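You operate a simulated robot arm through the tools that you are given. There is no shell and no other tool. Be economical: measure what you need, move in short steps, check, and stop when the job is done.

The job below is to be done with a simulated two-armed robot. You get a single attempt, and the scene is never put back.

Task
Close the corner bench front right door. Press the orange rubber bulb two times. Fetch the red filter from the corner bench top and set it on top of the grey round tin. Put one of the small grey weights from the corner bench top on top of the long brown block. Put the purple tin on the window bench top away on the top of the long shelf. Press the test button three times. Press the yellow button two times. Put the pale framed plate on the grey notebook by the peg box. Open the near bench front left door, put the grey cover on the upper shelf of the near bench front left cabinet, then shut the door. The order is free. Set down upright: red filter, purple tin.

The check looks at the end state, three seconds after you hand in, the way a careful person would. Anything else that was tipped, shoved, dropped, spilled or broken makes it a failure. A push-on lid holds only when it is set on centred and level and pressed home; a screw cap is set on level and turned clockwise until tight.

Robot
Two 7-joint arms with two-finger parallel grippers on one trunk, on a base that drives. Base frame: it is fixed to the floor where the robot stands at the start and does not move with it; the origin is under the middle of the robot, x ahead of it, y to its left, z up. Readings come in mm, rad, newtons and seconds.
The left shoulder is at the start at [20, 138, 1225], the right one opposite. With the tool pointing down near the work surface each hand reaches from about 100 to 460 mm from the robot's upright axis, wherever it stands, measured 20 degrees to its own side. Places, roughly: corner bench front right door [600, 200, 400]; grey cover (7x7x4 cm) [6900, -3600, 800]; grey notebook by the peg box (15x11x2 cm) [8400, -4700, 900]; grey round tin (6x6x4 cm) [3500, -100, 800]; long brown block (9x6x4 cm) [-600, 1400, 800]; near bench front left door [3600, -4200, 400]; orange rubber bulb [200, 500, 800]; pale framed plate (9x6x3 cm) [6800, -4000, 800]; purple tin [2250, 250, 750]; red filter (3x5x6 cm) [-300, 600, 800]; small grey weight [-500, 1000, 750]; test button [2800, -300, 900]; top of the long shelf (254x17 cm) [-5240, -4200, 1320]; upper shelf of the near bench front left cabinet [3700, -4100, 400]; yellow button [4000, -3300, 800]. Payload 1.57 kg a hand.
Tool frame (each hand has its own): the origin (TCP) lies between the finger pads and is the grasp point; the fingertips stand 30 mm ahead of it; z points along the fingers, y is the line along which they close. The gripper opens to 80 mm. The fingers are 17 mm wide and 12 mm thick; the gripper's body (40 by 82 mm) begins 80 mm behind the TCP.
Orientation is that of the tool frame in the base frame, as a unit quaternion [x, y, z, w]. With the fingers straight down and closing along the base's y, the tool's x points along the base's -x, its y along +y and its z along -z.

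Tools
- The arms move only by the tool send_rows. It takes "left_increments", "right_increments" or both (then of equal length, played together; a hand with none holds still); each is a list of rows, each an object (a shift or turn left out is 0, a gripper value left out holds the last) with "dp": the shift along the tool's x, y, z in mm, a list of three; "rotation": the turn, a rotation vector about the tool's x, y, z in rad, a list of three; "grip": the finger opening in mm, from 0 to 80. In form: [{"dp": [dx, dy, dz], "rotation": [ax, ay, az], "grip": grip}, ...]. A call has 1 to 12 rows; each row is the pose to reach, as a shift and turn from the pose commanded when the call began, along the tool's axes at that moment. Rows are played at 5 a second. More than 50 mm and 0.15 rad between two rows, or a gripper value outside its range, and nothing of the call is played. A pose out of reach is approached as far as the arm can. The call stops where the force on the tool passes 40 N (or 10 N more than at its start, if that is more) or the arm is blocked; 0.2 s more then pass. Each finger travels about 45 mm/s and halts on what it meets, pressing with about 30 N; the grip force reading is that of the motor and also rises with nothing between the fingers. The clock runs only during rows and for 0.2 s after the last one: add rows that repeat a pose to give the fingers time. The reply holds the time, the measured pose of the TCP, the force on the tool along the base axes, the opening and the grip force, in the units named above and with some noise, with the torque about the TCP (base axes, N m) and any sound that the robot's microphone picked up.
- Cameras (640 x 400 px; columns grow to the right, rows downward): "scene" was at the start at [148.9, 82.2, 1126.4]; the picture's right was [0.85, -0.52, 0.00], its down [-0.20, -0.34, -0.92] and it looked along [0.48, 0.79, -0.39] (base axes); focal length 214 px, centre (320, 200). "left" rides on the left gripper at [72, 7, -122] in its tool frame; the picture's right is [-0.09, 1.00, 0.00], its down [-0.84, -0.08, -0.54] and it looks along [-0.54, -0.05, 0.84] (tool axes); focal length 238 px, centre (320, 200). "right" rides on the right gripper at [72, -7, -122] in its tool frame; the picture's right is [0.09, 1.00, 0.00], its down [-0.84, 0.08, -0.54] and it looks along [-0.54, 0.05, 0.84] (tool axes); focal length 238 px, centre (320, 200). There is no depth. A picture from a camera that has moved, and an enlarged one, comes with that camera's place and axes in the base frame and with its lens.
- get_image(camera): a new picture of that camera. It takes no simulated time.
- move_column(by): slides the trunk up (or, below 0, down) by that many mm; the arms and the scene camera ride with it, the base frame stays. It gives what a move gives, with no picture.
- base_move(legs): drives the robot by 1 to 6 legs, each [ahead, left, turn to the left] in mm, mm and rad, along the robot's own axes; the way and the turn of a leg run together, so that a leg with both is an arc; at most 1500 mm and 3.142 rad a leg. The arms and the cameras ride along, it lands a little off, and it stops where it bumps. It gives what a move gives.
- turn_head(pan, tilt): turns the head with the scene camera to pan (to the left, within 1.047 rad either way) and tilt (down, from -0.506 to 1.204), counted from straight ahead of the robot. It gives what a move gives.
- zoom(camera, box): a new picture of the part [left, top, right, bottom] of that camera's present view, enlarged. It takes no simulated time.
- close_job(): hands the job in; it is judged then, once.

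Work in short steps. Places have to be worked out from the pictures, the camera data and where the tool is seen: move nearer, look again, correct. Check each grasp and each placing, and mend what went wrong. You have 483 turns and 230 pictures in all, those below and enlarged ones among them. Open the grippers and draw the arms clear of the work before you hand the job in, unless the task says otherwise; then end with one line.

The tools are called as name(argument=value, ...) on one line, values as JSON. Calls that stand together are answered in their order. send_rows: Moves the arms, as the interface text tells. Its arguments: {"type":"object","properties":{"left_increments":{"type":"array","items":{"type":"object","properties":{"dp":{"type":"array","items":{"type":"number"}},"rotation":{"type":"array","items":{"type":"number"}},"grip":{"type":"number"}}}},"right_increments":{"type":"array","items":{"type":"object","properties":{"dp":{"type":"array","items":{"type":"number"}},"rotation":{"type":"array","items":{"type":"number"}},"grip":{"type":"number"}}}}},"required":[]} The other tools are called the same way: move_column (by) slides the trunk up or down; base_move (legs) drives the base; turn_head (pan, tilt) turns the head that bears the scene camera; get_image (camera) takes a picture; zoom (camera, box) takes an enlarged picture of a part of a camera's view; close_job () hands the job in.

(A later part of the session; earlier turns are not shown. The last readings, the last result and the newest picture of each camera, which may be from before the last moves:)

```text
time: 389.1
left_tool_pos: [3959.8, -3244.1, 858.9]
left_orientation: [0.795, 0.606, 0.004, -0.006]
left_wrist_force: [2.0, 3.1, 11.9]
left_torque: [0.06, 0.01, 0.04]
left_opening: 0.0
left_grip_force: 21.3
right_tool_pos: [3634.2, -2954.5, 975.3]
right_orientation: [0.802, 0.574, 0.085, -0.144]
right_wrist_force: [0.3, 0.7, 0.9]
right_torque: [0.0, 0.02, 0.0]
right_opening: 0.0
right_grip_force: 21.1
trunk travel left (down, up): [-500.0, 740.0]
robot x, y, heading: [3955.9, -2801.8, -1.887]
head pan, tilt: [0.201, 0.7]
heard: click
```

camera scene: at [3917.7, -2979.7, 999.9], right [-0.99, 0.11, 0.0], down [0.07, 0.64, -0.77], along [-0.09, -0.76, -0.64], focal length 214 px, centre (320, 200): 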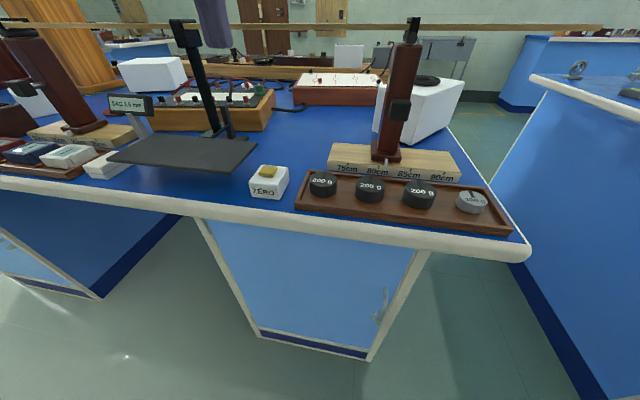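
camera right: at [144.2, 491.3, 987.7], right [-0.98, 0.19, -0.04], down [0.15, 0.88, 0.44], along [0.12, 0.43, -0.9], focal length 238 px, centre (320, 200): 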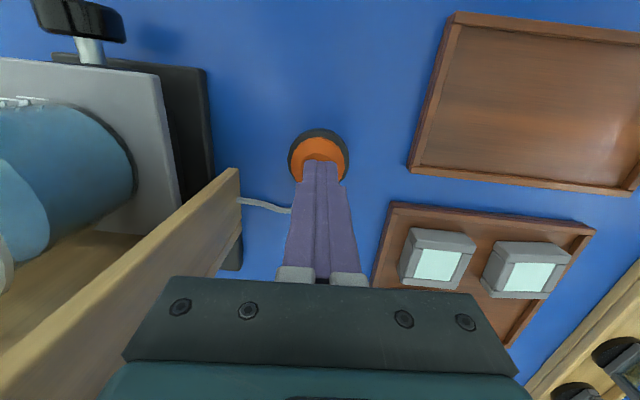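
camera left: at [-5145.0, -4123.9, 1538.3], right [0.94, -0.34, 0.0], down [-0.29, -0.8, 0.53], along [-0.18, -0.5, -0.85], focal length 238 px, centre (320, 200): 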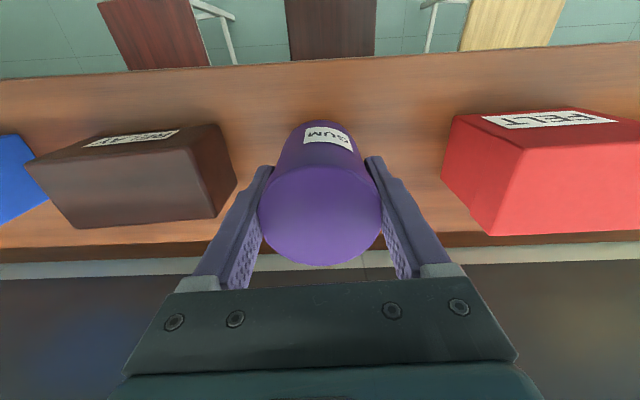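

Click heard. I lift and press a second time, then raise clear.

send_rows(left_increments=[{"dp": [0, 0, -10]}, {"dp": [0, 0, -25]}, {"dp": [0, 0, -25]}, {"dp": [0, 0, -25]}])

zoom(camera="scene", box=[190, 80, 350, 220])

send_rows(left_increments=[{"dp": [0, 0, 14]}, {"dp": [0, 0, 18]}, {"dp": [0, 0, 22]}, {"dp": [0, 0, 25]}])

send_rows(left_increments=[{"dp": [0, 0, -15]}, {"dp": [0, 0, -60]}, {"dp": [0, 0, -105]}, {"dp": [0, 0, -150]}, {"dp": [0, 0, -150]}])

zoom(camera="scene", box=[190, 80, 350, 220])

```text
time: 390.1
left_tool_pos: [3959.3, -3244.0, 882.1]
left_orientation: [0.794, 0.608, 0.006, -0.006]
left_wrist_force: [0.0, 0.4, -0.4]
left_torque: [0.01, 0.01, -0.01]
left_opening: 0.0
left_grip_force: 21.3
right_tool_pos: [3633.1, -2953.3, 974.6]
right_orientation: [0.802, 0.574, 0.084, -0.144]
right_wrist_force: [0.5, 0.4, 0.0]
right_torque: [0.01, 0.01, -0.01]
right_opening: 0.2
right_grip_force: 21.3
trunk travel left (down, up): [-500.0, 740.0]
robot x, y, heading: [3955.4, -2803.3, -1.886]
head pan, tilt: [0.201, 0.7]
```

```text
2.86 times, centred on (270, 150) of scene
camera zoom: at [3917.8, -2979.7, 999.9], right [-0.99, 0.11, 0.0], down [0.07, 0.64, -0.76], along [-0.09, -0.76, -0.64], focal length 613 px, centre (463, 343)
```

zoom: 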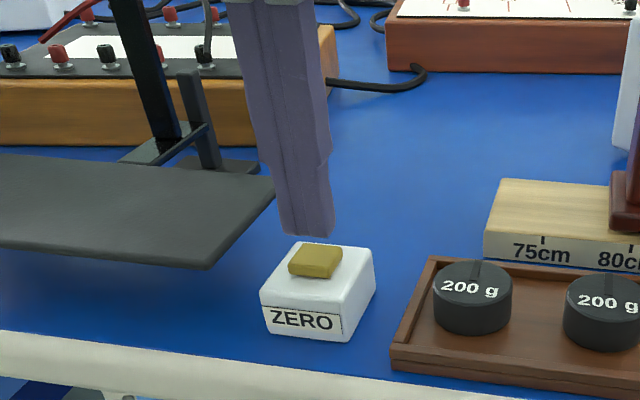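

```text
time: 391.1
left_tool_pos: [3960.4, -3244.4, 857.5]
left_orientation: [0.795, 0.607, 0.005, -0.005]
left_wrist_force: [1.6, 5.7, 17.1]
left_torque: [0.17, -0.01, -0.01]
left_opening: 0.2
left_grip_force: 21.5
right_tool_pos: [3635.0, -2953.9, 974.6]
right_orientation: [0.801, 0.574, 0.084, -0.144]
right_wrist_force: [0.9, 0.3, -0.1]
right_torque: [0.01, -0.01, 0.01]
right_opening: 0.0
right_grip_force: 21.3
trunk travel left (down, up): [-500.0, 740.0]
robot x, y, heading: [3958.4, -2805.2, -1.885]
head pan, tilt: [0.201, 0.7]
heard: click
```

```text
time: 392.2
left_tool_pos: [3961.0, -3246.3, 1009.6]
left_orientation: [0.794, 0.608, 0.005, -0.005]
left_wrist_force: [-0.1, -0.4, -0.2]
left_torque: [0.01, 0.0, 0.01]
left_opening: 0.0
left_grip_force: 21.2
right_tool_pos: [3632.9, -2953.8, 974.9]
right_orientation: [0.802, 0.574, 0.085, -0.144]
right_wrist_force: [0.4, 0.6, 0.1]
right_torque: [0.02, 0.01, -0.03]
right_opening: 0.0
right_grip_force: 21.2
trunk travel left (down, up): [-500.0, 740.0]
robot x, y, heading: [3956.6, -2805.2, -1.881]
head pan, tilt: [0.201, 0.7]
```

```text
2.86 times, centred on (270, 150) of scene
camera zoom: at [3917.8, -2979.6, 999.9], right [-0.99, 0.11, 0.0], down [0.07, 0.64, -0.76], along [-0.09, -0.76, -0.64], focal length 613 px, centre (463, 343)
```

zoom: 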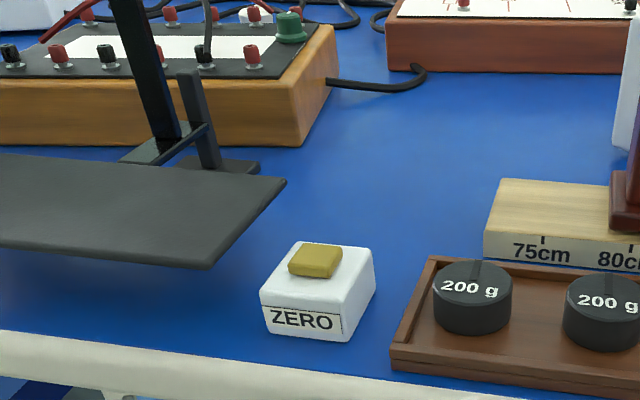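

Two clicks; the yellow button is done. Next the near bench's front side, reached through the aisle at its end; I raise the trunk and look into the aisle.

move_column(by=300)

base_move(legs=[[-60, 0, 0.01], [0, -430, 0]])

turn_head(pan=0, tilt=0.6)

get_image(camera="scene")

```text
time: 395.2
left_tool_pos: [3962.1, -3247.1, 1308.7]
left_orientation: [0.795, 0.607, 0.005, -0.006]
left_wrist_force: [-0.5, 0.3, -0.1]
left_torque: [0.0, -0.02, -0.02]
left_opening: 0.2
left_grip_force: 21.6
right_tool_pos: [3633.9, -2953.1, 1275.6]
right_orientation: [0.802, 0.574, 0.084, -0.143]
right_wrist_force: [0.0, -0.2, -0.2]
right_torque: [0.01, -0.01, -0.02]
right_opening: 0.0
right_grip_force: 21.2
trunk travel left (down, up): [-800.0, 440.0]
robot x, y, heading: [3957.8, -2802.8, -1.884]
head pan, tilt: [0.201, 0.7]
```

```text
time: 398.4
left_tool_pos: [3578.1, -3063.4, 1309.0]
left_orientation: [0.789, 0.615, 0.006, -0.005]
left_wrist_force: [-0.5, -0.1, 0.0]
left_torque: [0.03, -0.01, 0.0]
left_opening: 0.1
left_grip_force: 21.7
right_tool_pos: [3244.1, -2777.3, 1274.7]
right_orientation: [0.796, 0.582, 0.084, -0.145]
right_wrist_force: [-0.1, -0.1, 0.8]
right_torque: [-0.02, 0.01, -0.08]
right_opening: 0.0
right_grip_force: 21.3
trunk travel left (down, up): [-800.0, 440.0]
robot x, y, heading: [3563.9, -2620.8, -1.866]
head pan, tilt: [0.201, 0.7]
```

```text
time: 399.2
left_tool_pos: [3577.8, -3064.6, 1307.9]
left_orientation: [0.788, 0.615, 0.005, -0.006]
left_wrist_force: [0.3, 0.0, 0.6]
left_torque: [0.02, 0.0, -0.01]
left_opening: 0.0
left_grip_force: 21.5
right_tool_pos: [3245.3, -2777.3, 1274.7]
right_orientation: [0.797, 0.581, 0.083, -0.145]
right_wrist_force: [-0.9, 0.2, 0.2]
right_torque: [-0.01, -0.01, 0.01]
right_opening: 0.0
right_grip_force: 21.6
trunk travel left (down, up): [-800.0, 440.0]
robot x, y, heading: [3566.9, -2619.7, -1.865]
head pan, tilt: [0.0, 0.6]
```

```text
122 pictures are left
camera scene: at [3512.2, -2797.0, 1308.5], right [-0.96, 0.29, 0.0], down [0.16, 0.54, -0.82], along [-0.24, -0.79, -0.57], focal length 214 px, centre (320, 200)
```

scene: 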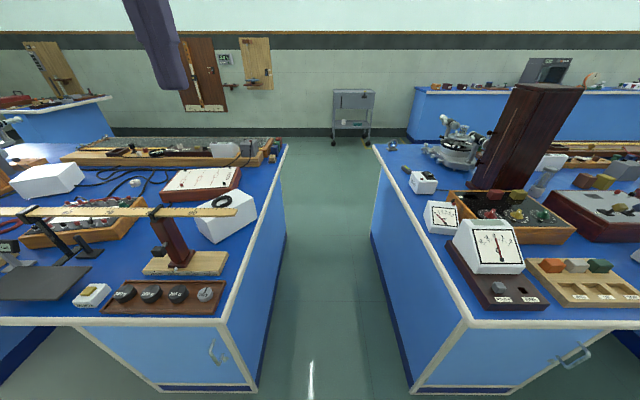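

The aisle is clear and centred slightly to my right. I drive through it and turn round to face the bench's front.

base_move(legs=[[0, -55, 0], [1150, 0, 0], [1100, 0, 0], [0, 0, 1.57], [0, 0, 1.57]])

turn_head(pan=-0.3, tilt=0.6)

get_image(camera="scene")

```text
time: 418.4
left_tool_pos: [2876.5, -4320.7, 1308.3]
left_orientation: [-0.618, 0.786, -0.005, -0.006]
left_wrist_force: [0.2, -0.5, 0.4]
left_torque: [-0.01, 0.01, -0.01]
left_opening: 0.1
left_grip_force: 21.0
right_tool_pos: [3211.9, -4604.0, 1275.3]
right_orientation: [-0.586, 0.793, -0.146, -0.082]
right_wrist_force: [-0.2, -1.3, 1.0]
right_torque: [0.01, 0.01, 0.0]
right_opening: 0.0
right_grip_force: 21.5
trunk travel left (down, up): [-800.0, 440.0]
robot x, y, heading: [2893.3, -4766.1, 1.292]
head pan, tilt: [0.0, 0.6]
```

```text
time: 419.2
left_tool_pos: [2876.2, -4319.3, 1308.8]
left_orientation: [-0.618, 0.786, -0.005, -0.006]
left_wrist_force: [-0.5, 0.2, 0.0]
left_torque: [-0.01, -0.02, -0.01]
left_opening: 0.2
left_grip_force: 21.0
right_tool_pos: [3211.5, -4603.2, 1274.3]
right_orientation: [-0.585, 0.794, -0.146, -0.083]
right_wrist_force: [0.3, 0.1, 0.5]
right_torque: [0.01, -0.02, -0.03]
right_opening: 0.2
right_grip_force: 21.8
trunk travel left (down, up): [-800.0, 440.0]
robot x, y, heading: [2892.6, -4765.5, 1.29]
head pan, tilt: [-0.3, 0.6]
```

```text
121 pictures are left
camera scene: at [2970.8, -4590.8, 1308.5], right [0.83, -0.55, 0.0], down [-0.31, -0.47, -0.83], along [0.45, 0.69, -0.56], focal length 214 px, centre (320, 200)
```

scene: 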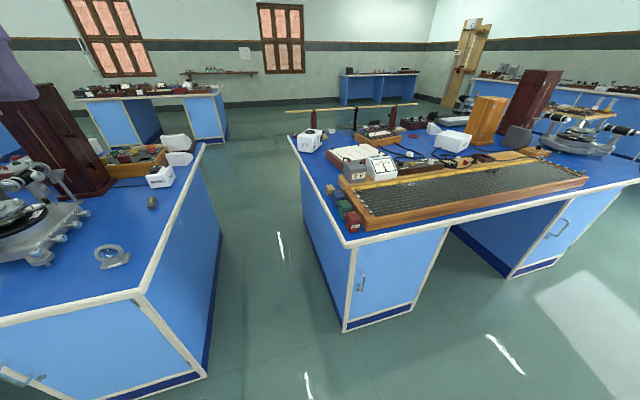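

The front left door has its handle on its left edge at about T=4530, z≈430–540, so it hinges on the right. I first tilt the right hand forward about 45° in free space, with the fingers open.

send_rows(right_increments=[{"dp": [-11, 13, -5], "rotation": [0, -0.13, 0], "grip": 50}, {"dp": [-22, 26, -10], "rotation": [0, -0.26, 0]}, {"dp": [-33, 39, -15], "rotation": [0, -0.39, 0]}, {"dp": [-44, 52, -20], "rotation": [0, -0.52, 0]}, {"dp": [-55, 65, -25], "rotation": [0, -0.65, 0]}, {"dp": [-65, 80, -30], "rotation": [0, -0.78, 0]}, {"dp": [-75, 90, -35], "rotation": [0, -0.91, 0]}, {"dp": [-82, 99, -40], "rotation": [0, -1.04, 0]}, {"dp": [-82, 99, -40], "rotation": [0, -1.1, 0]}, {"dp": [-82, 99, -40], "rotation": [0, -1.1, 0]}])

move_column(by=-400)

get_image(camera="right")

```text
time: 421.4
left_tool_pos: [2876.0, -4318.7, 1309.5]
left_orientation: [-0.618, 0.786, -0.006, -0.006]
left_wrist_force: [-1.2, -1.2, 0.3]
left_torque: [0.01, -0.03, -0.01]
left_opening: 0.0
left_grip_force: 21.4
right_tool_pos: [3140.1, -4468.0, 1273.4]
right_orientation: [-0.575, 0.719, 0.182, 0.345]
right_wrist_force: [0.6, -0.8, -0.3]
right_torque: [0.04, 0.0, 0.01]
right_opening: 49.7
right_grip_force: 0.1
right hand out of reach, approached as far as the arm can: row 8, 9, 10
trunk travel left (down, up): [-800.0, 440.0]
robot x, y, heading: [2894.9, -4765.7, 1.287]
head pan, tilt: [-0.3, 0.6]
```

```text
time: 425.3
left_tool_pos: [2876.7, -4320.3, 907.7]
left_orientation: [-0.619, 0.785, -0.005, -0.006]
left_wrist_force: [0.7, 0.0, 0.2]
left_torque: [0.03, -0.02, 0.0]
left_opening: 0.0
left_grip_force: 21.3
right_tool_pos: [3140.0, -4469.9, 874.6]
right_orientation: [-0.575, 0.719, 0.183, 0.344]
right_wrist_force: [0.3, 0.1, 0.4]
right_torque: [-0.02, -0.04, 0.01]
right_opening: 50.0
right_grip_force: 0.0
trunk travel left (down, up): [-400.0, 840.0]
robot x, y, heading: [2893.1, -4766.7, 1.29]
head pan, tilt: [-0.3, 0.6]
```

```text
120 pictures are left
camera right: at [3104.3, -4602.1, 909.2], right [-0.96, 0.21, -0.2], down [-0.14, 0.25, 0.96], along [0.25, 0.95, -0.21], focal length 238 px, centre (320, 200)
```

right: 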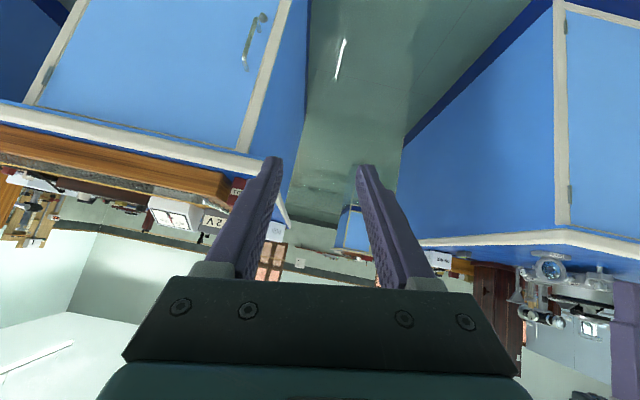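

The right hand points 45° forward and down. The handle bar is at about [3436, -4210], z 412–537. I lower the trunk and move in, keeping 70 mm short.

move_column(by=-340)

base_move(legs=[[0, -212, 0], [255, 0, 0]])

turn_head(pan=-0.3, tilt=0.4)

get_image(camera="scene")

get_image(camera="right")

```text
time: 428.6
left_tool_pos: [2876.1, -4320.0, 570.1]
left_orientation: [-0.618, 0.786, -0.005, -0.005]
left_wrist_force: [-0.1, -0.1, 0.0]
left_torque: [0.02, 0.0, 0.05]
left_opening: 0.0
left_grip_force: 20.9
right_tool_pos: [3141.4, -4468.5, 533.5]
right_orientation: [-0.575, 0.719, 0.182, 0.344]
right_wrist_force: [0.6, 0.4, 0.3]
right_torque: [0.0, 0.03, 0.03]
right_opening: 50.0
right_grip_force: 0.0
trunk travel left (down, up): [-60.0, 1180.0]
robot x, y, heading: [2894.6, -4762.6, 1.287]
head pan, tilt: [-0.3, 0.6]
```

```text
time: 431.7
left_tool_pos: [3149.6, -4135.2, 568.3]
left_orientation: [-0.619, 0.785, -0.006, -0.006]
left_wrist_force: [-0.1, -0.2, 0.0]
left_torque: [0.0, 0.01, 0.01]
left_opening: 0.0
left_grip_force: 21.1
right_tool_pos: [3414.4, -4283.2, 534.3]
right_orientation: [-0.576, 0.719, 0.182, 0.344]
right_wrist_force: [-0.3, -0.4, -0.2]
right_torque: [-0.01, 0.0, -0.05]
right_opening: 49.8
right_grip_force: 0.0
trunk travel left (down, up): [-60.0, 1180.0]
robot x, y, heading: [3169.0, -4578.2, 1.288]
head pan, tilt: [-0.3, 0.6]
```

```text
time: 432.4
left_tool_pos: [3150.5, -4133.3, 568.5]
left_orientation: [-0.619, 0.785, -0.006, -0.006]
left_wrist_force: [0.4, -0.1, -0.2]
left_torque: [-0.01, 0.02, -0.02]
left_opening: 0.0
left_grip_force: 21.7
right_tool_pos: [3416.6, -4282.6, 535.2]
right_orientation: [-0.575, 0.719, 0.183, 0.345]
right_wrist_force: [0.0, -0.2, -0.3]
right_torque: [0.0, 0.01, 0.03]
right_opening: 50.2
right_grip_force: 0.0
trunk travel left (down, up): [-60.0, 1180.0]
robot x, y, heading: [3167.8, -4582.9, 1.289]
head pan, tilt: [-0.3, 0.4]
```

```text
119 pictures are left
camera scene: at [3247.9, -4400.5, 586.8], right [0.84, -0.55, 0.0], down [-0.21, -0.33, -0.92], along [0.51, 0.77, -0.39], focal length 214 px, centre (320, 200)
```

scene: 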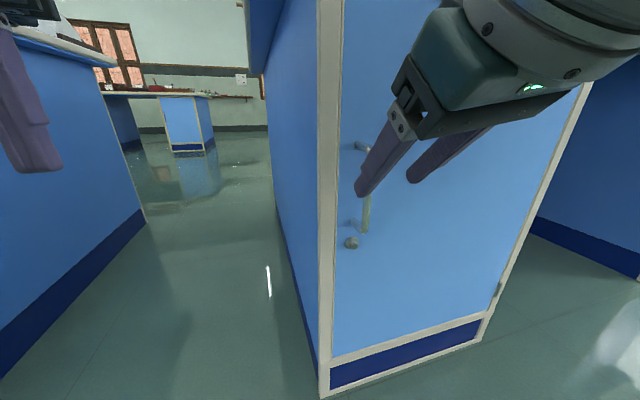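

```text
118 pictures are left
camera right: at [3379.1, -4415.2, 569.2], right [-0.96, 0.21, -0.2], down [-0.14, 0.25, 0.96], along [0.25, 0.95, -0.21], focal length 238 px, centre (320, 200)
```

right: 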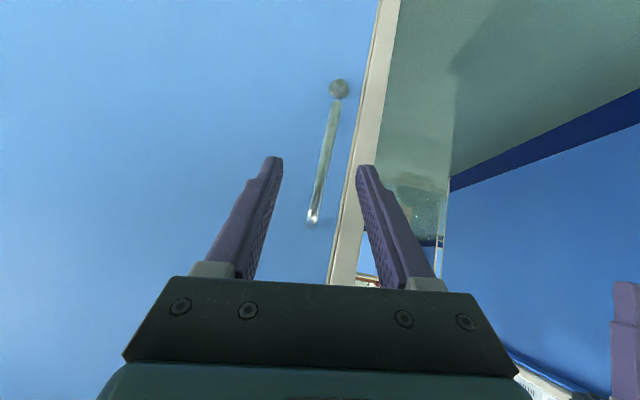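

The bar lies straight along the fingers' approach. I advance along the tool axis so that the open fingers straddle it.

send_rows(right_increments=[{"dp": [-4, 7, 30]}, {"dp": [-8, 7, 60]}, {"dp": [-11, 7, 80]}, {"dp": [-11, 7, 87]}, {"dp": [-11, 7, 87]}])

get_image(camera="right")

get_image(camera="scene")

```text
time: 433.6
left_tool_pos: [3149.0, -4138.5, 565.5]
left_orientation: [-0.619, 0.785, -0.007, -0.007]
left_wrist_force: [1.0, 0.2, -0.4]
left_torque: [-0.02, -0.02, 0.0]
left_opening: 0.0
left_grip_force: 21.4
right_tool_pos: [3432.2, -4223.7, 476.2]
right_orientation: [-0.578, 0.719, 0.18, 0.341]
right_wrist_force: [-4.8, -16.0, 2.9]
right_torque: [-0.13, -0.08, -0.46]
right_opening: 49.9
right_grip_force: 0.1
trunk travel left (down, up): [-60.0, 1180.0]
robot x, y, heading: [3169.3, -4573.9, 1.293]
head pan, tilt: [-0.3, 0.4]
```

```text
117 pictures are left
camera right: at [3395.5, -4356.3, 512.6], right [-0.96, 0.2, -0.2], down [-0.14, 0.26, 0.95], along [0.25, 0.94, -0.22], focal length 238 px, centre (320, 200)
```

right: 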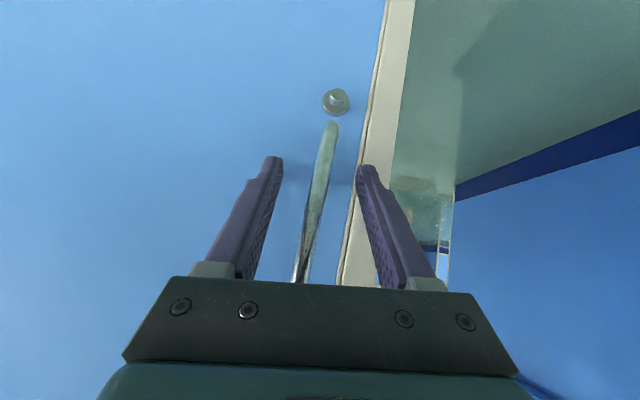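

```text
116 pictures are left
camera scene: at [3246.2, -4406.6, 585.9], right [0.84, -0.55, 0.0], down [-0.21, -0.33, -0.92], along [0.51, 0.77, -0.39], focal length 214 px, centre (320, 200)
```

scene: 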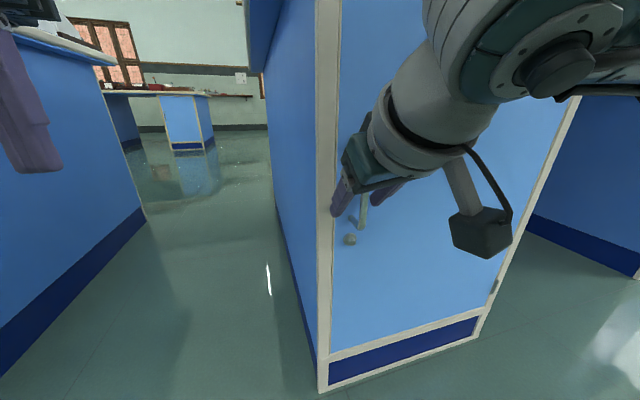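

The bar is between the fingers and the tips touch the door face. I ease back 6 mm and close on the bar.

send_rows(right_increments=[{"dp": [0, 0, -6]}, {"dp": [0, 0, -6], "grip": 20}, {"dp": [0, 0, -6], "grip": 0}, {"dp": [0, 0, -6], "grip": 0}, {"dp": [0, 0, -6], "grip": 0}, {"dp": [0, 0, -6], "grip": 0}])

get_image(camera="right")

```text
time: 435.0
left_tool_pos: [3151.6, -4137.9, 567.4]
left_orientation: [-0.619, 0.785, -0.007, -0.006]
left_wrist_force: [0.3, -0.3, 0.0]
left_torque: [-0.01, -0.01, -0.02]
left_opening: 0.1
left_grip_force: 21.5
right_tool_pos: [3434.2, -4223.5, 484.7]
right_orientation: [-0.576, 0.719, 0.181, 0.344]
right_wrist_force: [2.9, -11.3, 5.2]
right_torque: [0.49, 0.64, -0.02]
right_opening: 12.8
right_grip_force: 30.1
trunk travel left (down, up): [-60.0, 1180.0]
robot x, y, heading: [3170.0, -4575.6, 1.287]
head pan, tilt: [-0.3, 0.4]
```

```text
115 pictures are left
camera right: at [3397.3, -4356.9, 519.4], right [-0.96, 0.21, -0.2], down [-0.15, 0.25, 0.96], along [0.25, 0.95, -0.21], focal length 238 px, centre (320, 200)
```

right: 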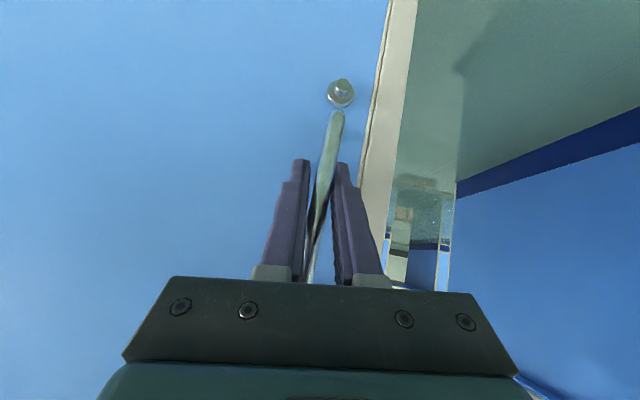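

The bar is held. I pull it along the door's arc (hinge at T≈4925), turning the hand with the door.

send_rows(right_increments=[{"dp": [21.5, -3.4, -21.2], "rotation": [-0.053, -0.01, -0.052]}, {"dp": [43, -7.7, -42], "rotation": [-0.106, -0.02, -0.104]}, {"dp": [64, -15.5, -62], "rotation": [-0.159, -0.03, -0.156]}, {"dp": [85, -24.4, -81.5], "rotation": [-0.211, -0.04, -0.208]}, {"dp": [85, -24.4, -81.5], "rotation": [-0.211, -0.04, -0.208]}])

get_image(camera="scene")

```text
time: 436.1
left_tool_pos: [3145.3, -4134.5, 568.9]
left_orientation: [-0.62, 0.785, -0.006, -0.008]
left_wrist_force: [1.1, -0.7, -0.3]
left_torque: [0.05, 0.08, -0.01]
left_opening: 0.3
left_grip_force: 21.3
right_tool_pos: [3423.0, -4292.5, 472.4]
right_orientation: [0.68, -0.618, -0.25, -0.305]
right_wrist_force: [-21.1, -0.1, 4.1]
right_torque: [0.52, 0.62, -0.09]
right_opening: 12.2
right_grip_force: 29.9
right hand out of reach, approached as far as the arm can: row 3, 4, 5
trunk travel left (down, up): [-60.0, 1180.0]
robot x, y, heading: [3167.9, -4578.7, 1.291]
head pan, tilt: [-0.3, 0.4]
stopped in row 5 (right hand): the force on the tool passed its limit at 51 N (the readings are from after the stop); the commanded pose is now the measured one
```

```text
114 pictures are left
camera scene: at [3243.5, -4402.0, 586.0], right [0.84, -0.55, 0.0], down [-0.22, -0.33, -0.92], along [0.5, 0.77, -0.39], focal length 214 px, centre (320, 200)
```

scene: 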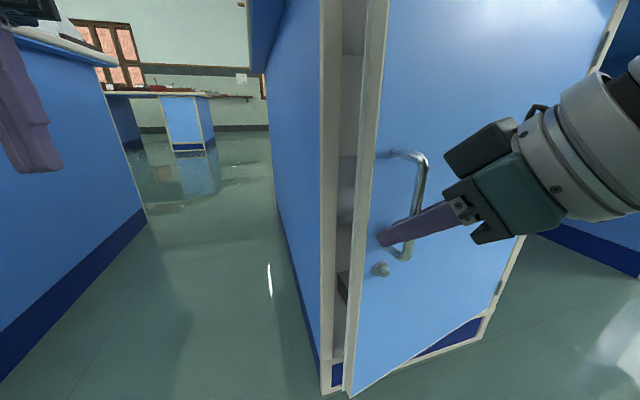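

The door is ajar about 10° and still gripped; the arm can turn no further. I continue the pull by moving the base back along an arc with the hand held fixed.

base_move(legs=[[-99, -79, 0.18]])

get_image(camera="scene")

```text
time: 437.3
left_tool_pos: [3121.4, -4253.3, 569.9]
left_orientation: [-0.687, 0.726, -0.004, -0.007]
left_wrist_force: [-0.1, 1.1, -0.4]
left_torque: [-0.03, 0.01, -0.02]
left_opening: 0.1
left_grip_force: 21.3
right_tool_pos: [3424.4, -4359.7, 471.3]
right_orientation: [0.731, -0.557, -0.276, -0.283]
right_wrist_force: [-26.8, -3.3, 14.2]
right_torque: [-0.44, 0.63, -0.07]
right_opening: 12.3
right_grip_force: 28.9
trunk travel left (down, up): [-60.0, 1180.0]
robot x, y, heading: [3227.9, -4690.5, 1.474]
head pan, tilt: [-0.3, 0.4]
```

```text
113 pictures are left
camera scene: at [3266.5, -4499.8, 586.7], right [0.92, -0.39, -0.01], down [-0.16, -0.36, -0.92], along [0.36, 0.85, -0.39], focal length 214 px, centre (320, 200)
```

scene: 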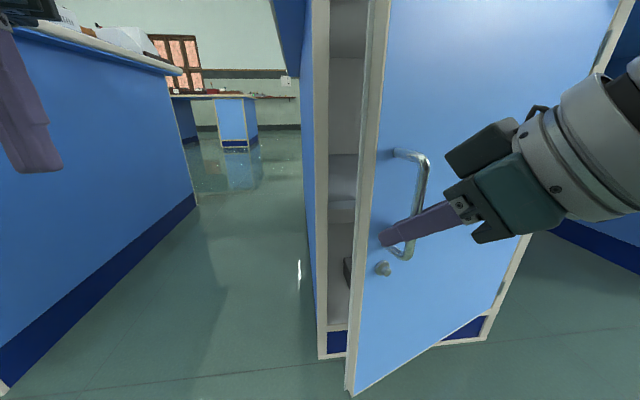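

It follows well. Next arc, with a little less rightward shift to ease the side force.

base_move(legs=[[-111, -72, 0.2]])

get_image(camera="scene")

```text
time: 438.6
left_tool_pos: [3120.8, -4392.7, 568.7]
left_orientation: [0.757, -0.653, 0.006, 0.003]
left_wrist_force: [-0.7, 0.4, -0.3]
left_torque: [-0.01, 0.0, -0.01]
left_opening: 0.0
left_grip_force: 20.7
right_tool_pos: [3441.3, -4433.7, 471.4]
right_orientation: [0.785, -0.48, -0.295, -0.257]
right_wrist_force: [13.4, 4.6, -15.3]
right_torque: [-0.26, 0.83, 0.12]
right_opening: 12.3
right_grip_force: 29.7
trunk travel left (down, up): [-60.0, 1180.0]
robot x, y, heading: [3300.8, -4794.8, 1.669]
head pan, tilt: [-0.3, 0.4]
```

```text
112 pictures are left
camera scene: at [3312.1, -4603.1, 586.8], right [0.98, -0.2, 0.0], down [-0.07, -0.38, -0.92], along [0.18, 0.9, -0.39], focal length 214 px, centre (320, 200)
```

scene: 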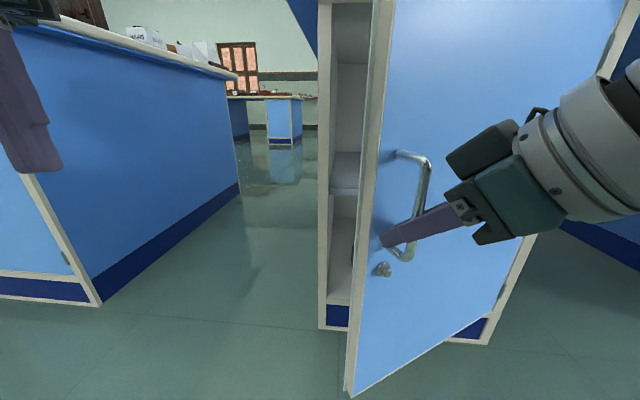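

The model of the arc fits. Two more arcs in the same manner.

base_move(legs=[[-143, -110, 0.25]])

base_move(legs=[[-143, -110, 0.25]])

get_image(camera="scene")

```text
time: 440.1
left_tool_pos: [3162.9, -4563.5, 570.2]
left_orientation: [0.834, -0.551, 0.007, 0.001]
left_wrist_force: [-0.7, -0.1, 0.1]
left_torque: [0.0, 0.03, 0.01]
left_opening: 0.0
left_grip_force: 22.2
right_tool_pos: [3484.9, -4524.7, 471.8]
right_orientation: [0.839, -0.378, -0.326, -0.218]
right_wrist_force: [9.5, 6.8, -0.6]
right_torque: [-0.79, 0.48, 0.15]
right_opening: 12.4
right_grip_force: 29.6
trunk travel left (down, up): [-60.0, 1180.0]
robot x, y, heading: [3437.9, -4912.8, 1.928]
head pan, tilt: [-0.3, 0.4]
```

```text
time: 441.7
left_tool_pos: [3249.9, -4721.3, 569.2]
left_orientation: [0.896, -0.444, 0.008, 0.001]
left_wrist_force: [-0.4, -0.7, 0.7]
left_torque: [0.01, 0.0, 0.0]
left_opening: 0.0
left_grip_force: 21.5
right_tool_pos: [3551.4, -4603.4, 472.5]
right_orientation: [0.879, -0.272, -0.35, -0.175]
right_wrist_force: [7.2, 9.0, 6.8]
right_torque: [-0.83, 0.25, 0.12]
right_opening: 12.3
right_grip_force: 29.8
trunk travel left (down, up): [-60.0, 1180.0]
robot x, y, heading: [3598.2, -4990.7, 2.174]
head pan, tilt: [-0.3, 0.4]
```

```text
111 pictures are left
camera scene: at [3520.9, -4814.5, 587.2], right [0.95, 0.3, 0.0], down [0.12, -0.37, -0.92], along [-0.27, 0.88, -0.39], focal length 214 px, centre (320, 200)
```

scene: 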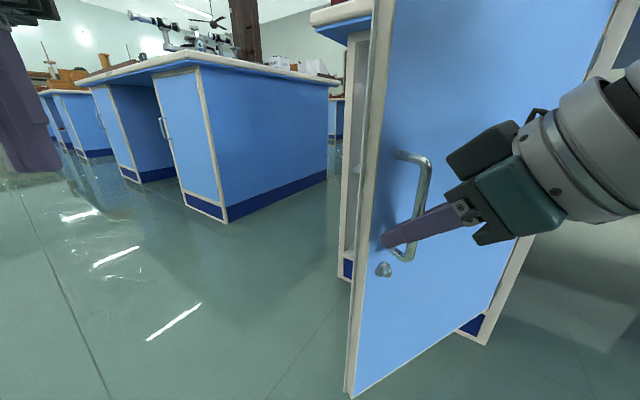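

60° open. Two more arcs bring it to about 90°.

base_move(legs=[[-143, -113, 0.25]])

base_move(legs=[[-143, -113, 0.25]])

get_image(camera="scene")

```text
time: 443.2
left_tool_pos: [3369.8, -4848.8, 569.4]
left_orientation: [0.944, -0.328, 0.006, 0.0]
left_wrist_force: [0.3, 0.1, -0.3]
left_torque: [0.02, 0.02, -0.05]
left_opening: 0.0
left_grip_force: 21.4
right_tool_pos: [3633.1, -4660.0, 471.3]
right_orientation: [0.906, -0.16, -0.369, -0.13]
right_wrist_force: [2.2, 5.6, 10.1]
right_torque: [-0.81, 0.12, 0.08]
right_opening: 12.4
right_grip_force: 29.8
trunk travel left (down, up): [-60.0, 1180.0]
robot x, y, heading: [3782.2, -5021.4, 2.429]
head pan, tilt: [-0.3, 0.4]
```

```text
time: 444.7
left_tool_pos: [3518.4, -4941.0, 570.7]
left_orientation: [0.978, -0.207, 0.006, 0.001]
left_wrist_force: [-0.6, -0.4, -0.2]
left_torque: [0.04, 0.02, -0.03]
left_opening: 0.0
left_grip_force: 21.0
right_tool_pos: [3728.6, -4694.7, 471.3]
right_orientation: [0.919, -0.045, -0.384, -0.083]
right_wrist_force: [0.5, 1.8, 12.6]
right_torque: [-0.76, -0.01, 0.04]
right_opening: 12.4
right_grip_force: 29.6
trunk travel left (down, up): [-60.0, 1180.0]
robot x, y, heading: [3960.5, -5006.4, 2.677]
head pan, tilt: [-0.3, 0.4]
```

```text
110 pictures are left
camera scene: at [3804.2, -4893.6, 587.1], right [0.69, 0.72, 0.0], down [0.28, -0.27, -0.92], along [-0.66, 0.64, -0.39], focal length 214 px, centre (320, 200)
```

scene: 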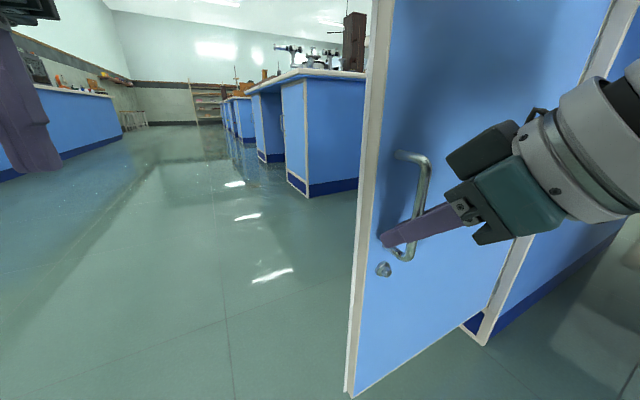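

About 88° open. One short arc more for room, then I release the handle and draw the hand back.

base_move(legs=[[-115, -90, 0.2]])

send_rows(right_increments=[{"grip": 30}, {"grip": 50}, {"grip": 55}, {"dp": [0, 0, -40]}, {"dp": [0, 0, -80]}, {"dp": [0, 0, -110]}, {"dp": [0, 0, -110]}])

get_image(camera="scene")

```text
time: 446.0
left_tool_pos: [3653.4, -4987.4, 569.8]
left_orientation: [0.994, -0.11, 0.006, 0.001]
left_wrist_force: [-1.1, 0.0, 0.4]
left_torque: [0.01, 0.01, 0.01]
left_opening: 0.0
left_grip_force: 21.1
right_tool_pos: [3808.3, -4704.1, 472.1]
right_orientation: [0.919, 0.046, -0.389, -0.045]
right_wrist_force: [-0.8, 2.6, 7.9]
right_torque: [-0.75, -0.12, 0.1]
right_opening: 12.5
right_grip_force: 30.0
trunk travel left (down, up): [-60.0, 1180.0]
robot x, y, heading: [4098.3, -4967.5, 2.874]
head pan, tilt: [-0.3, 0.4]
```

```text
time: 447.6
left_tool_pos: [3656.5, -5000.1, 568.6]
left_orientation: [0.994, -0.11, 0.008, 0.004]
left_wrist_force: [-0.5, 0.5, 0.0]
left_torque: [-0.02, -0.03, 0.02]
left_opening: 0.0
left_grip_force: 21.4
right_tool_pos: [3813.9, -4675.0, 548.7]
right_orientation: [0.92, 0.045, -0.388, -0.037]
right_wrist_force: [1.0, -22.8, -7.4]
right_torque: [-0.78, -0.36, -0.47]
right_opening: 69.2
right_grip_force: 8.1
right hand out of reach, approached as far as the arm can: row 4, 5, 6, 7
trunk travel left (down, up): [-60.0, 1180.0]
robot x, y, heading: [4097.8, -4963.7, 2.874]
head pan, tilt: [-0.3, 0.4]
```

```text
109 pictures are left
camera scene: at [3925.7, -4895.0, 586.2], right [0.54, 0.84, -0.01], down [0.33, -0.22, -0.92], along [-0.78, 0.49, -0.39], focal length 214 px, centre (320, 200)
```

scene: 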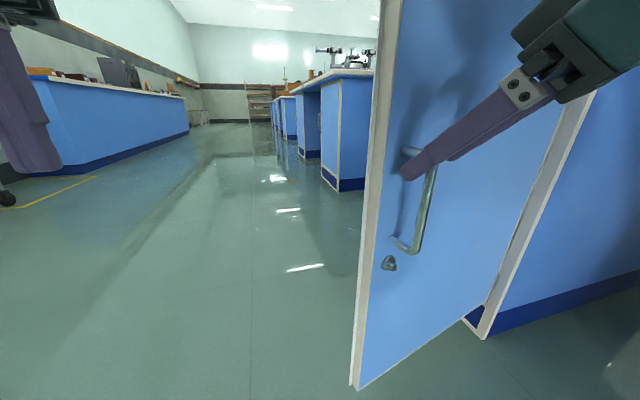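

The arm cannot fold back further, so a finger presses sideways on the bar. I ease the base left to relieve it, then back away with the base.

base_move(legs=[[0, 22, 0]])

get_image(camera="right")

```text
time: 448.4
left_tool_pos: [3650.1, -5009.5, 568.4]
left_orientation: [0.994, -0.11, 0.008, -0.001]
left_wrist_force: [-0.3, 0.1, -0.5]
left_torque: [-0.02, 0.01, 0.01]
left_opening: 0.4
left_grip_force: 20.7
right_tool_pos: [3808.8, -4681.6, 552.1]
right_orientation: [0.919, 0.046, -0.388, -0.044]
right_wrist_force: [-0.5, 0.5, 0.9]
right_torque: [-0.03, 0.02, 0.03]
right_opening: 55.9
right_grip_force: 0.1
trunk travel left (down, up): [-60.0, 1180.0]
robot x, y, heading: [4094.6, -4983.8, 2.875]
head pan, tilt: [-0.3, 0.4]
```

```text
108 pictures are left
camera right: at [3944.9, -4674.1, 585.7], right [0.11, -0.98, -0.18], down [-0.19, -0.2, 0.96], along [-0.98, -0.07, -0.21], focal length 238 px, centre (320, 200)
```

right: 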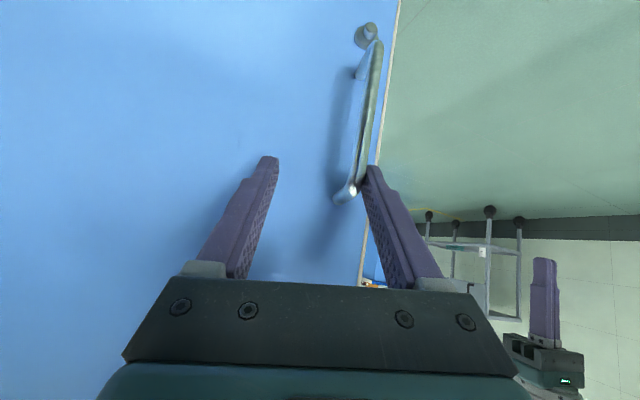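

Free. I back away from the door.

base_move(legs=[[-180, 0, 0]])

move_column(by=400)

get_image(camera="scene")

```text
time: 450.0
left_tool_pos: [3824.6, -5057.6, 571.7]
left_orientation: [0.994, -0.11, 0.006, 0.0]
left_wrist_force: [-0.8, 0.5, 0.0]
left_torque: [0.01, -0.02, 0.03]
left_opening: 0.2
left_grip_force: 21.6
right_tool_pos: [3982.5, -4730.1, 551.6]
right_orientation: [0.919, 0.045, -0.388, -0.045]
right_wrist_force: [-0.3, 0.4, -0.2]
right_torque: [-0.03, -0.01, 0.02]
right_opening: 55.2
right_grip_force: 0.0
trunk travel left (down, up): [-60.0, 1180.0]
robot x, y, heading: [4268.2, -5031.9, 2.869]
head pan, tilt: [-0.3, 0.4]
```

```text
time: 453.8
left_tool_pos: [3826.0, -5057.7, 969.5]
left_orientation: [0.994, -0.11, 0.006, 0.0]
left_wrist_force: [0.1, -0.3, 0.7]
left_torque: [-0.01, 0.0, 0.04]
left_opening: 0.3
left_grip_force: 21.2
right_tool_pos: [3984.8, -4733.0, 951.4]
right_orientation: [0.919, 0.045, -0.389, -0.045]
right_wrist_force: [0.7, 0.4, -0.1]
right_torque: [-0.03, 0.01, -0.02]
right_opening: 54.8
right_grip_force: 0.0
trunk travel left (down, up): [-460.0, 780.0]
robot x, y, heading: [4269.2, -5033.2, 2.87]
head pan, tilt: [-0.3, 0.4]
```

```text
107 pictures are left
camera scene: at [4096.4, -4955.0, 986.7], right [0.54, 0.84, 0.0], down [0.33, -0.21, -0.92], along [-0.78, 0.5, -0.39], focal length 214 px, centre (320, 200)
```

scene: 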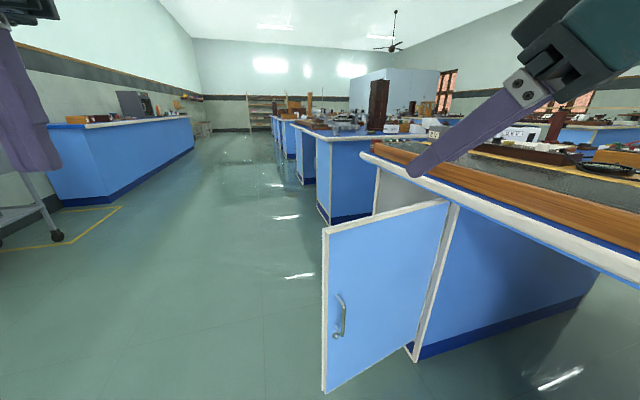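

The door stands open beyond 90°. Now I turn towards the far bench for the grey cover and the framed plate.

base_move(legs=[[0, -250, -1.57], [0, 0, -1.2]])

turn_head(pan=0, tilt=0.25)

get_image(camera="scene")

```text
time: 461.0
left_tool_pos: [4869.1, -4731.7, 968.2]
left_orientation: [-0.081, 0.997, -0.002, -0.007]
left_wrist_force: [0.0, -0.4, 1.0]
left_torque: [0.0, 0.01, 0.02]
left_opening: 0.0
left_grip_force: 21.1
right_tool_pos: [4844.8, -5096.0, 950.6]
right_orientation: [-0.219, 0.894, 0.029, 0.39]
right_wrist_force: [-0.4, 0.5, -0.1]
right_torque: [0.03, 0.0, -0.01]
right_opening: 55.3
right_grip_force: 0.0
trunk travel left (down, up): [-460.0, 780.0]
robot x, y, heading: [4465.4, -4920.8, 0.12]
head pan, tilt: [-0.3, 0.4]
cut short: leg 1
```

```text
time: 461.8
left_tool_pos: [4869.1, -4733.8, 969.7]
left_orientation: [-0.081, 0.997, -0.002, -0.007]
left_wrist_force: [0.0, 0.0, 0.2]
left_torque: [-0.03, -0.01, 0.02]
left_opening: 0.0
left_grip_force: 21.1
right_tool_pos: [4845.7, -5095.6, 951.8]
right_orientation: [-0.219, 0.894, 0.03, 0.39]
right_wrist_force: [-0.8, 0.2, -0.2]
right_torque: [0.0, -0.02, -0.01]
right_opening: 55.1
right_grip_force: 0.2
trunk travel left (down, up): [-460.0, 780.0]
robot x, y, heading: [4467.2, -4922.0, 0.118]
head pan, tilt: [0.0, 0.25]
```

```text
106 pictures are left
camera scene: at [4659.4, -4896.1, 1000.7], right [0.11, -0.99, 0.0], down [-0.25, -0.03, -0.97], along [0.96, 0.11, -0.25], focal length 214 px, centre (320, 200)
```

scene: 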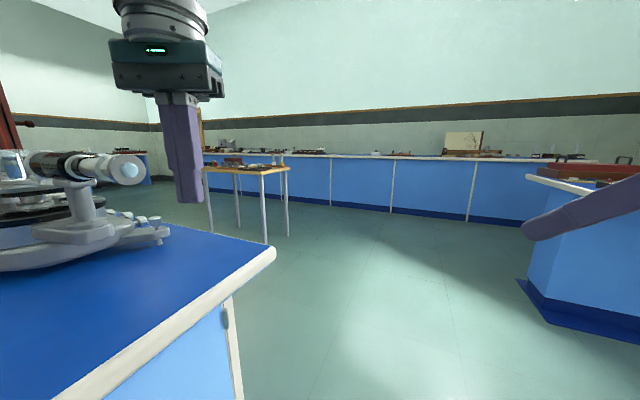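

The grey cover and the plate should be on the small wooden table ahead. I move clear of the bench, turn along the row, and drive to the table.

base_move(legs=[[0, -250, 0], [0, 0, -0.42], [1150, 0, 0], [0, 1300, 0]])

turn_head(pan=0.3, tilt=0.4)

get_image(camera="scene")

```text
time: 476.4
left_tool_pos: [6378.9, -4215.9, 970.0]
left_orientation: [0.095, 0.995, 0.0, -0.007]
left_wrist_force: [-0.7, 0.1, 0.9]
left_torque: [-0.03, -0.01, 0.0]
left_opening: 0.0
left_grip_force: 21.3
right_tool_pos: [6230.5, -4547.8, 951.6]
right_orientation: [-0.058, 0.918, -0.039, 0.39]
right_wrist_force: [0.6, -0.4, 0.0]
right_torque: [-0.04, -0.01, 0.01]
right_opening: 54.9
right_grip_force: 0.1
trunk travel left (down, up): [-460.0, 780.0]
robot x, y, heading: [5936.3, -4254.2, -0.241]
head pan, tilt: [0.0, 0.25]
```

```text
time: 477.2
left_tool_pos: [6378.6, -4216.1, 968.8]
left_orientation: [0.096, 0.995, -0.001, -0.007]
left_wrist_force: [-1.0, -0.4, 0.1]
left_torque: [-0.04, 0.01, -0.03]
left_opening: 0.3
left_grip_force: 21.5
right_tool_pos: [6229.9, -4546.1, 951.5]
right_orientation: [-0.057, 0.918, -0.039, 0.39]
right_wrist_force: [0.9, -0.2, 0.2]
right_torque: [0.0, -0.01, 0.02]
right_opening: 55.1
right_grip_force: 0.0
trunk travel left (down, up): [-460.0, 780.0]
robot x, y, heading: [5935.7, -4253.4, -0.235]
head pan, tilt: [0.3, 0.4]
```

```text
105 pictures are left
camera scene: at [6125.9, -4267.6, 986.8], right [0.06, -1.0, 0.0], down [-0.39, -0.02, -0.92], along [0.92, 0.06, -0.39], focal length 214 px, centre (320, 200)
```

scene: 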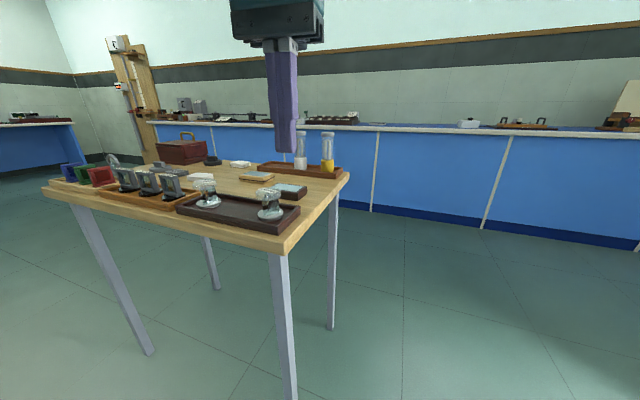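

zoom(camera="scene", box=[40, 120, 360, 260])

```text
2.00 times, centred on (200, 190) of scene
camera zoom: at [6125.9, -4267.6, 986.8], right [0.06, -1.0, 0.0], down [-0.39, -0.02, -0.92], along [0.92, 0.06, -0.39], focal length 429 px, centre (560, 220)
```

zoom: 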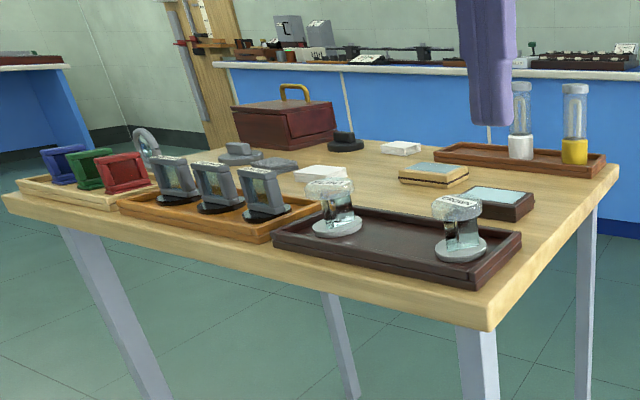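

The pale framed plate is the tan-framed one at about [6790, -4015]; the grey cover is the knobbed grey piece near [6900, -3600]. I approach for the plate with the left hand.

base_move(legs=[[0, 0, -0.06], [0, 330, 0], [270, 0, 0]])

turn_head(pan=0.15, tilt=0.7)

get_image(camera="scene")

get_image(camera="left")

```text
time: 481.4
left_tool_pos: [6732.9, -4008.6, 969.9]
left_orientation: [0.128, 0.992, 0.001, -0.007]
left_wrist_force: [0.3, 0.4, 0.2]
left_torque: [0.0, -0.01, 0.01]
left_opening: 0.1
left_grip_force: 21.3
right_tool_pos: [6562.6, -4330.6, 951.5]
right_orientation: [-0.028, 0.919, -0.052, 0.389]
right_wrist_force: [0.1, -0.6, -0.5]
right_torque: [-0.01, -0.02, -0.01]
right_opening: 55.1
right_grip_force: 0.2
trunk travel left (down, up): [-460.0, 780.0]
robot x, y, heading: [6294.2, -4018.6, -0.307]
head pan, tilt: [0.3, 0.4]
```

```text
time: 482.1
left_tool_pos: [6733.1, -4009.2, 968.8]
left_orientation: [0.127, 0.992, 0.0, -0.007]
left_wrist_force: [-0.2, 0.2, 0.1]
left_torque: [0.01, 0.02, -0.01]
left_opening: 0.0
left_grip_force: 20.9
right_tool_pos: [6563.9, -4329.6, 950.9]
right_orientation: [-0.029, 0.92, -0.05, 0.388]
right_wrist_force: [0.7, 0.0, 0.1]
right_torque: [-0.01, -0.01, 0.02]
right_opening: 55.4
right_grip_force: 0.1
trunk travel left (down, up): [-460.0, 780.0]
robot x, y, heading: [6289.8, -4017.9, -0.3]
head pan, tilt: [0.15, 0.7]
```

```text
103 pictures are left
camera scene: at [6469.1, -4057.3, 960.0], right [-0.15, -0.99, 0.0], down [-0.64, 0.1, -0.77], along [0.76, -0.12, -0.64], focal length 214 px, centre (320, 200)
```

scene: 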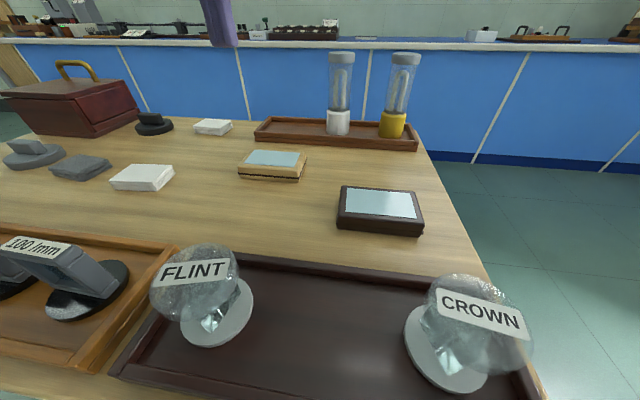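

```text
102 pictures are left
camera left: at [6666.8, -3984.2, 1091.8], right [0.34, 0.94, 0.0], down [0.8, -0.29, 0.53], along [0.5, -0.18, -0.85], focal length 238 px, centre (320, 200)
```

left: 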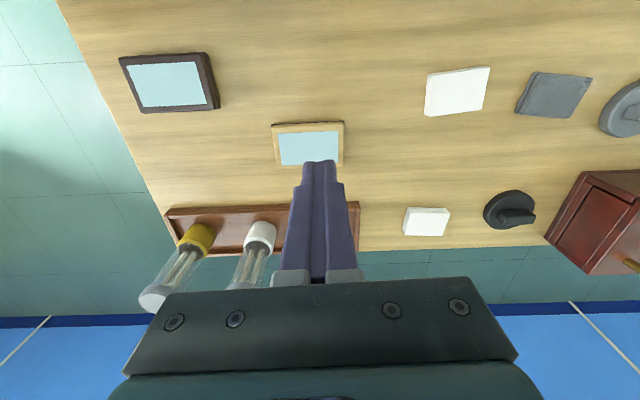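

The plate's long side lies along my left–right direction (90 mm, too wide), so I turn the left wrist a quarter turn to grip its 60 mm side.

send_rows(left_increments=[{"dp": [5, 0, -5], "rotation": [0, 0, 0.14]}, {"dp": [10, 0, -10], "rotation": [0, 0, 0.28]}, {"dp": [15, 0, -15], "rotation": [0, 0, 0.42]}, {"dp": [20, 0, -20], "rotation": [0, 0, 0.56]}, {"dp": [20, 0, -20], "rotation": [0, 0, 0.7]}, {"dp": [20, 0, -20], "rotation": [0, 0, 0.84]}, {"dp": [20, 0, -20], "rotation": [0, 0, 0.98]}, {"dp": [20, 0, -20], "rotation": [0, 0, 1.12]}, {"dp": [20, 0, -20], "rotation": [0, 0, 1.26]}, {"dp": [20, 0, -20], "rotation": [0, 0, 1.4]}, {"dp": [20, 0, -20], "rotation": [0, 0, 1.54], "grip": 80}, {"dp": [20, 0, -20], "rotation": [0, 0, 1.57]}])

get_image(camera="left")

```text
time: 484.8
left_tool_pos: [6711.8, -4002.8, 983.4]
left_orientation: [0.792, 0.611, -0.009, -0.012]
left_wrist_force: [-0.2, 0.2, 0.5]
left_torque: [-0.01, 0.03, 0.02]
left_opening: 50.0
left_grip_force: 0.0
right_tool_pos: [6564.7, -4331.0, 951.5]
right_orientation: [-0.029, 0.92, -0.051, 0.388]
right_wrist_force: [0.7, -0.8, 0.3]
right_torque: [-0.02, 0.01, 0.0]
right_opening: 54.7
right_grip_force: 0.0
trunk travel left (down, up): [-460.0, 780.0]
robot x, y, heading: [6290.6, -4022.9, -0.302]
head pan, tilt: [0.15, 0.7]
```

```text
101 pictures are left
camera left: at [6740.3, -3936.1, 1104.8], right [0.94, -0.34, -0.03], down [-0.27, -0.79, 0.54], along [-0.21, -0.5, -0.84], focal length 238 px, centre (320, 200)
```

left: 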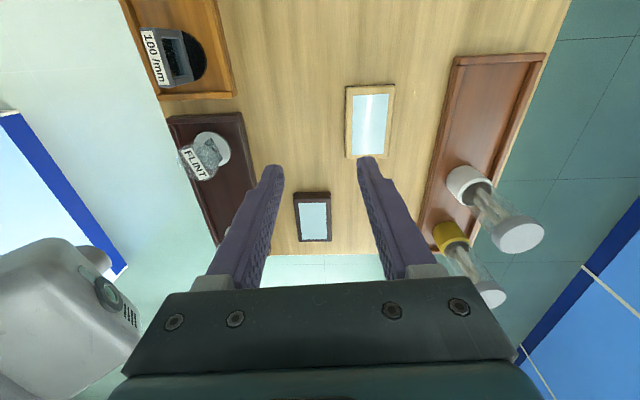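

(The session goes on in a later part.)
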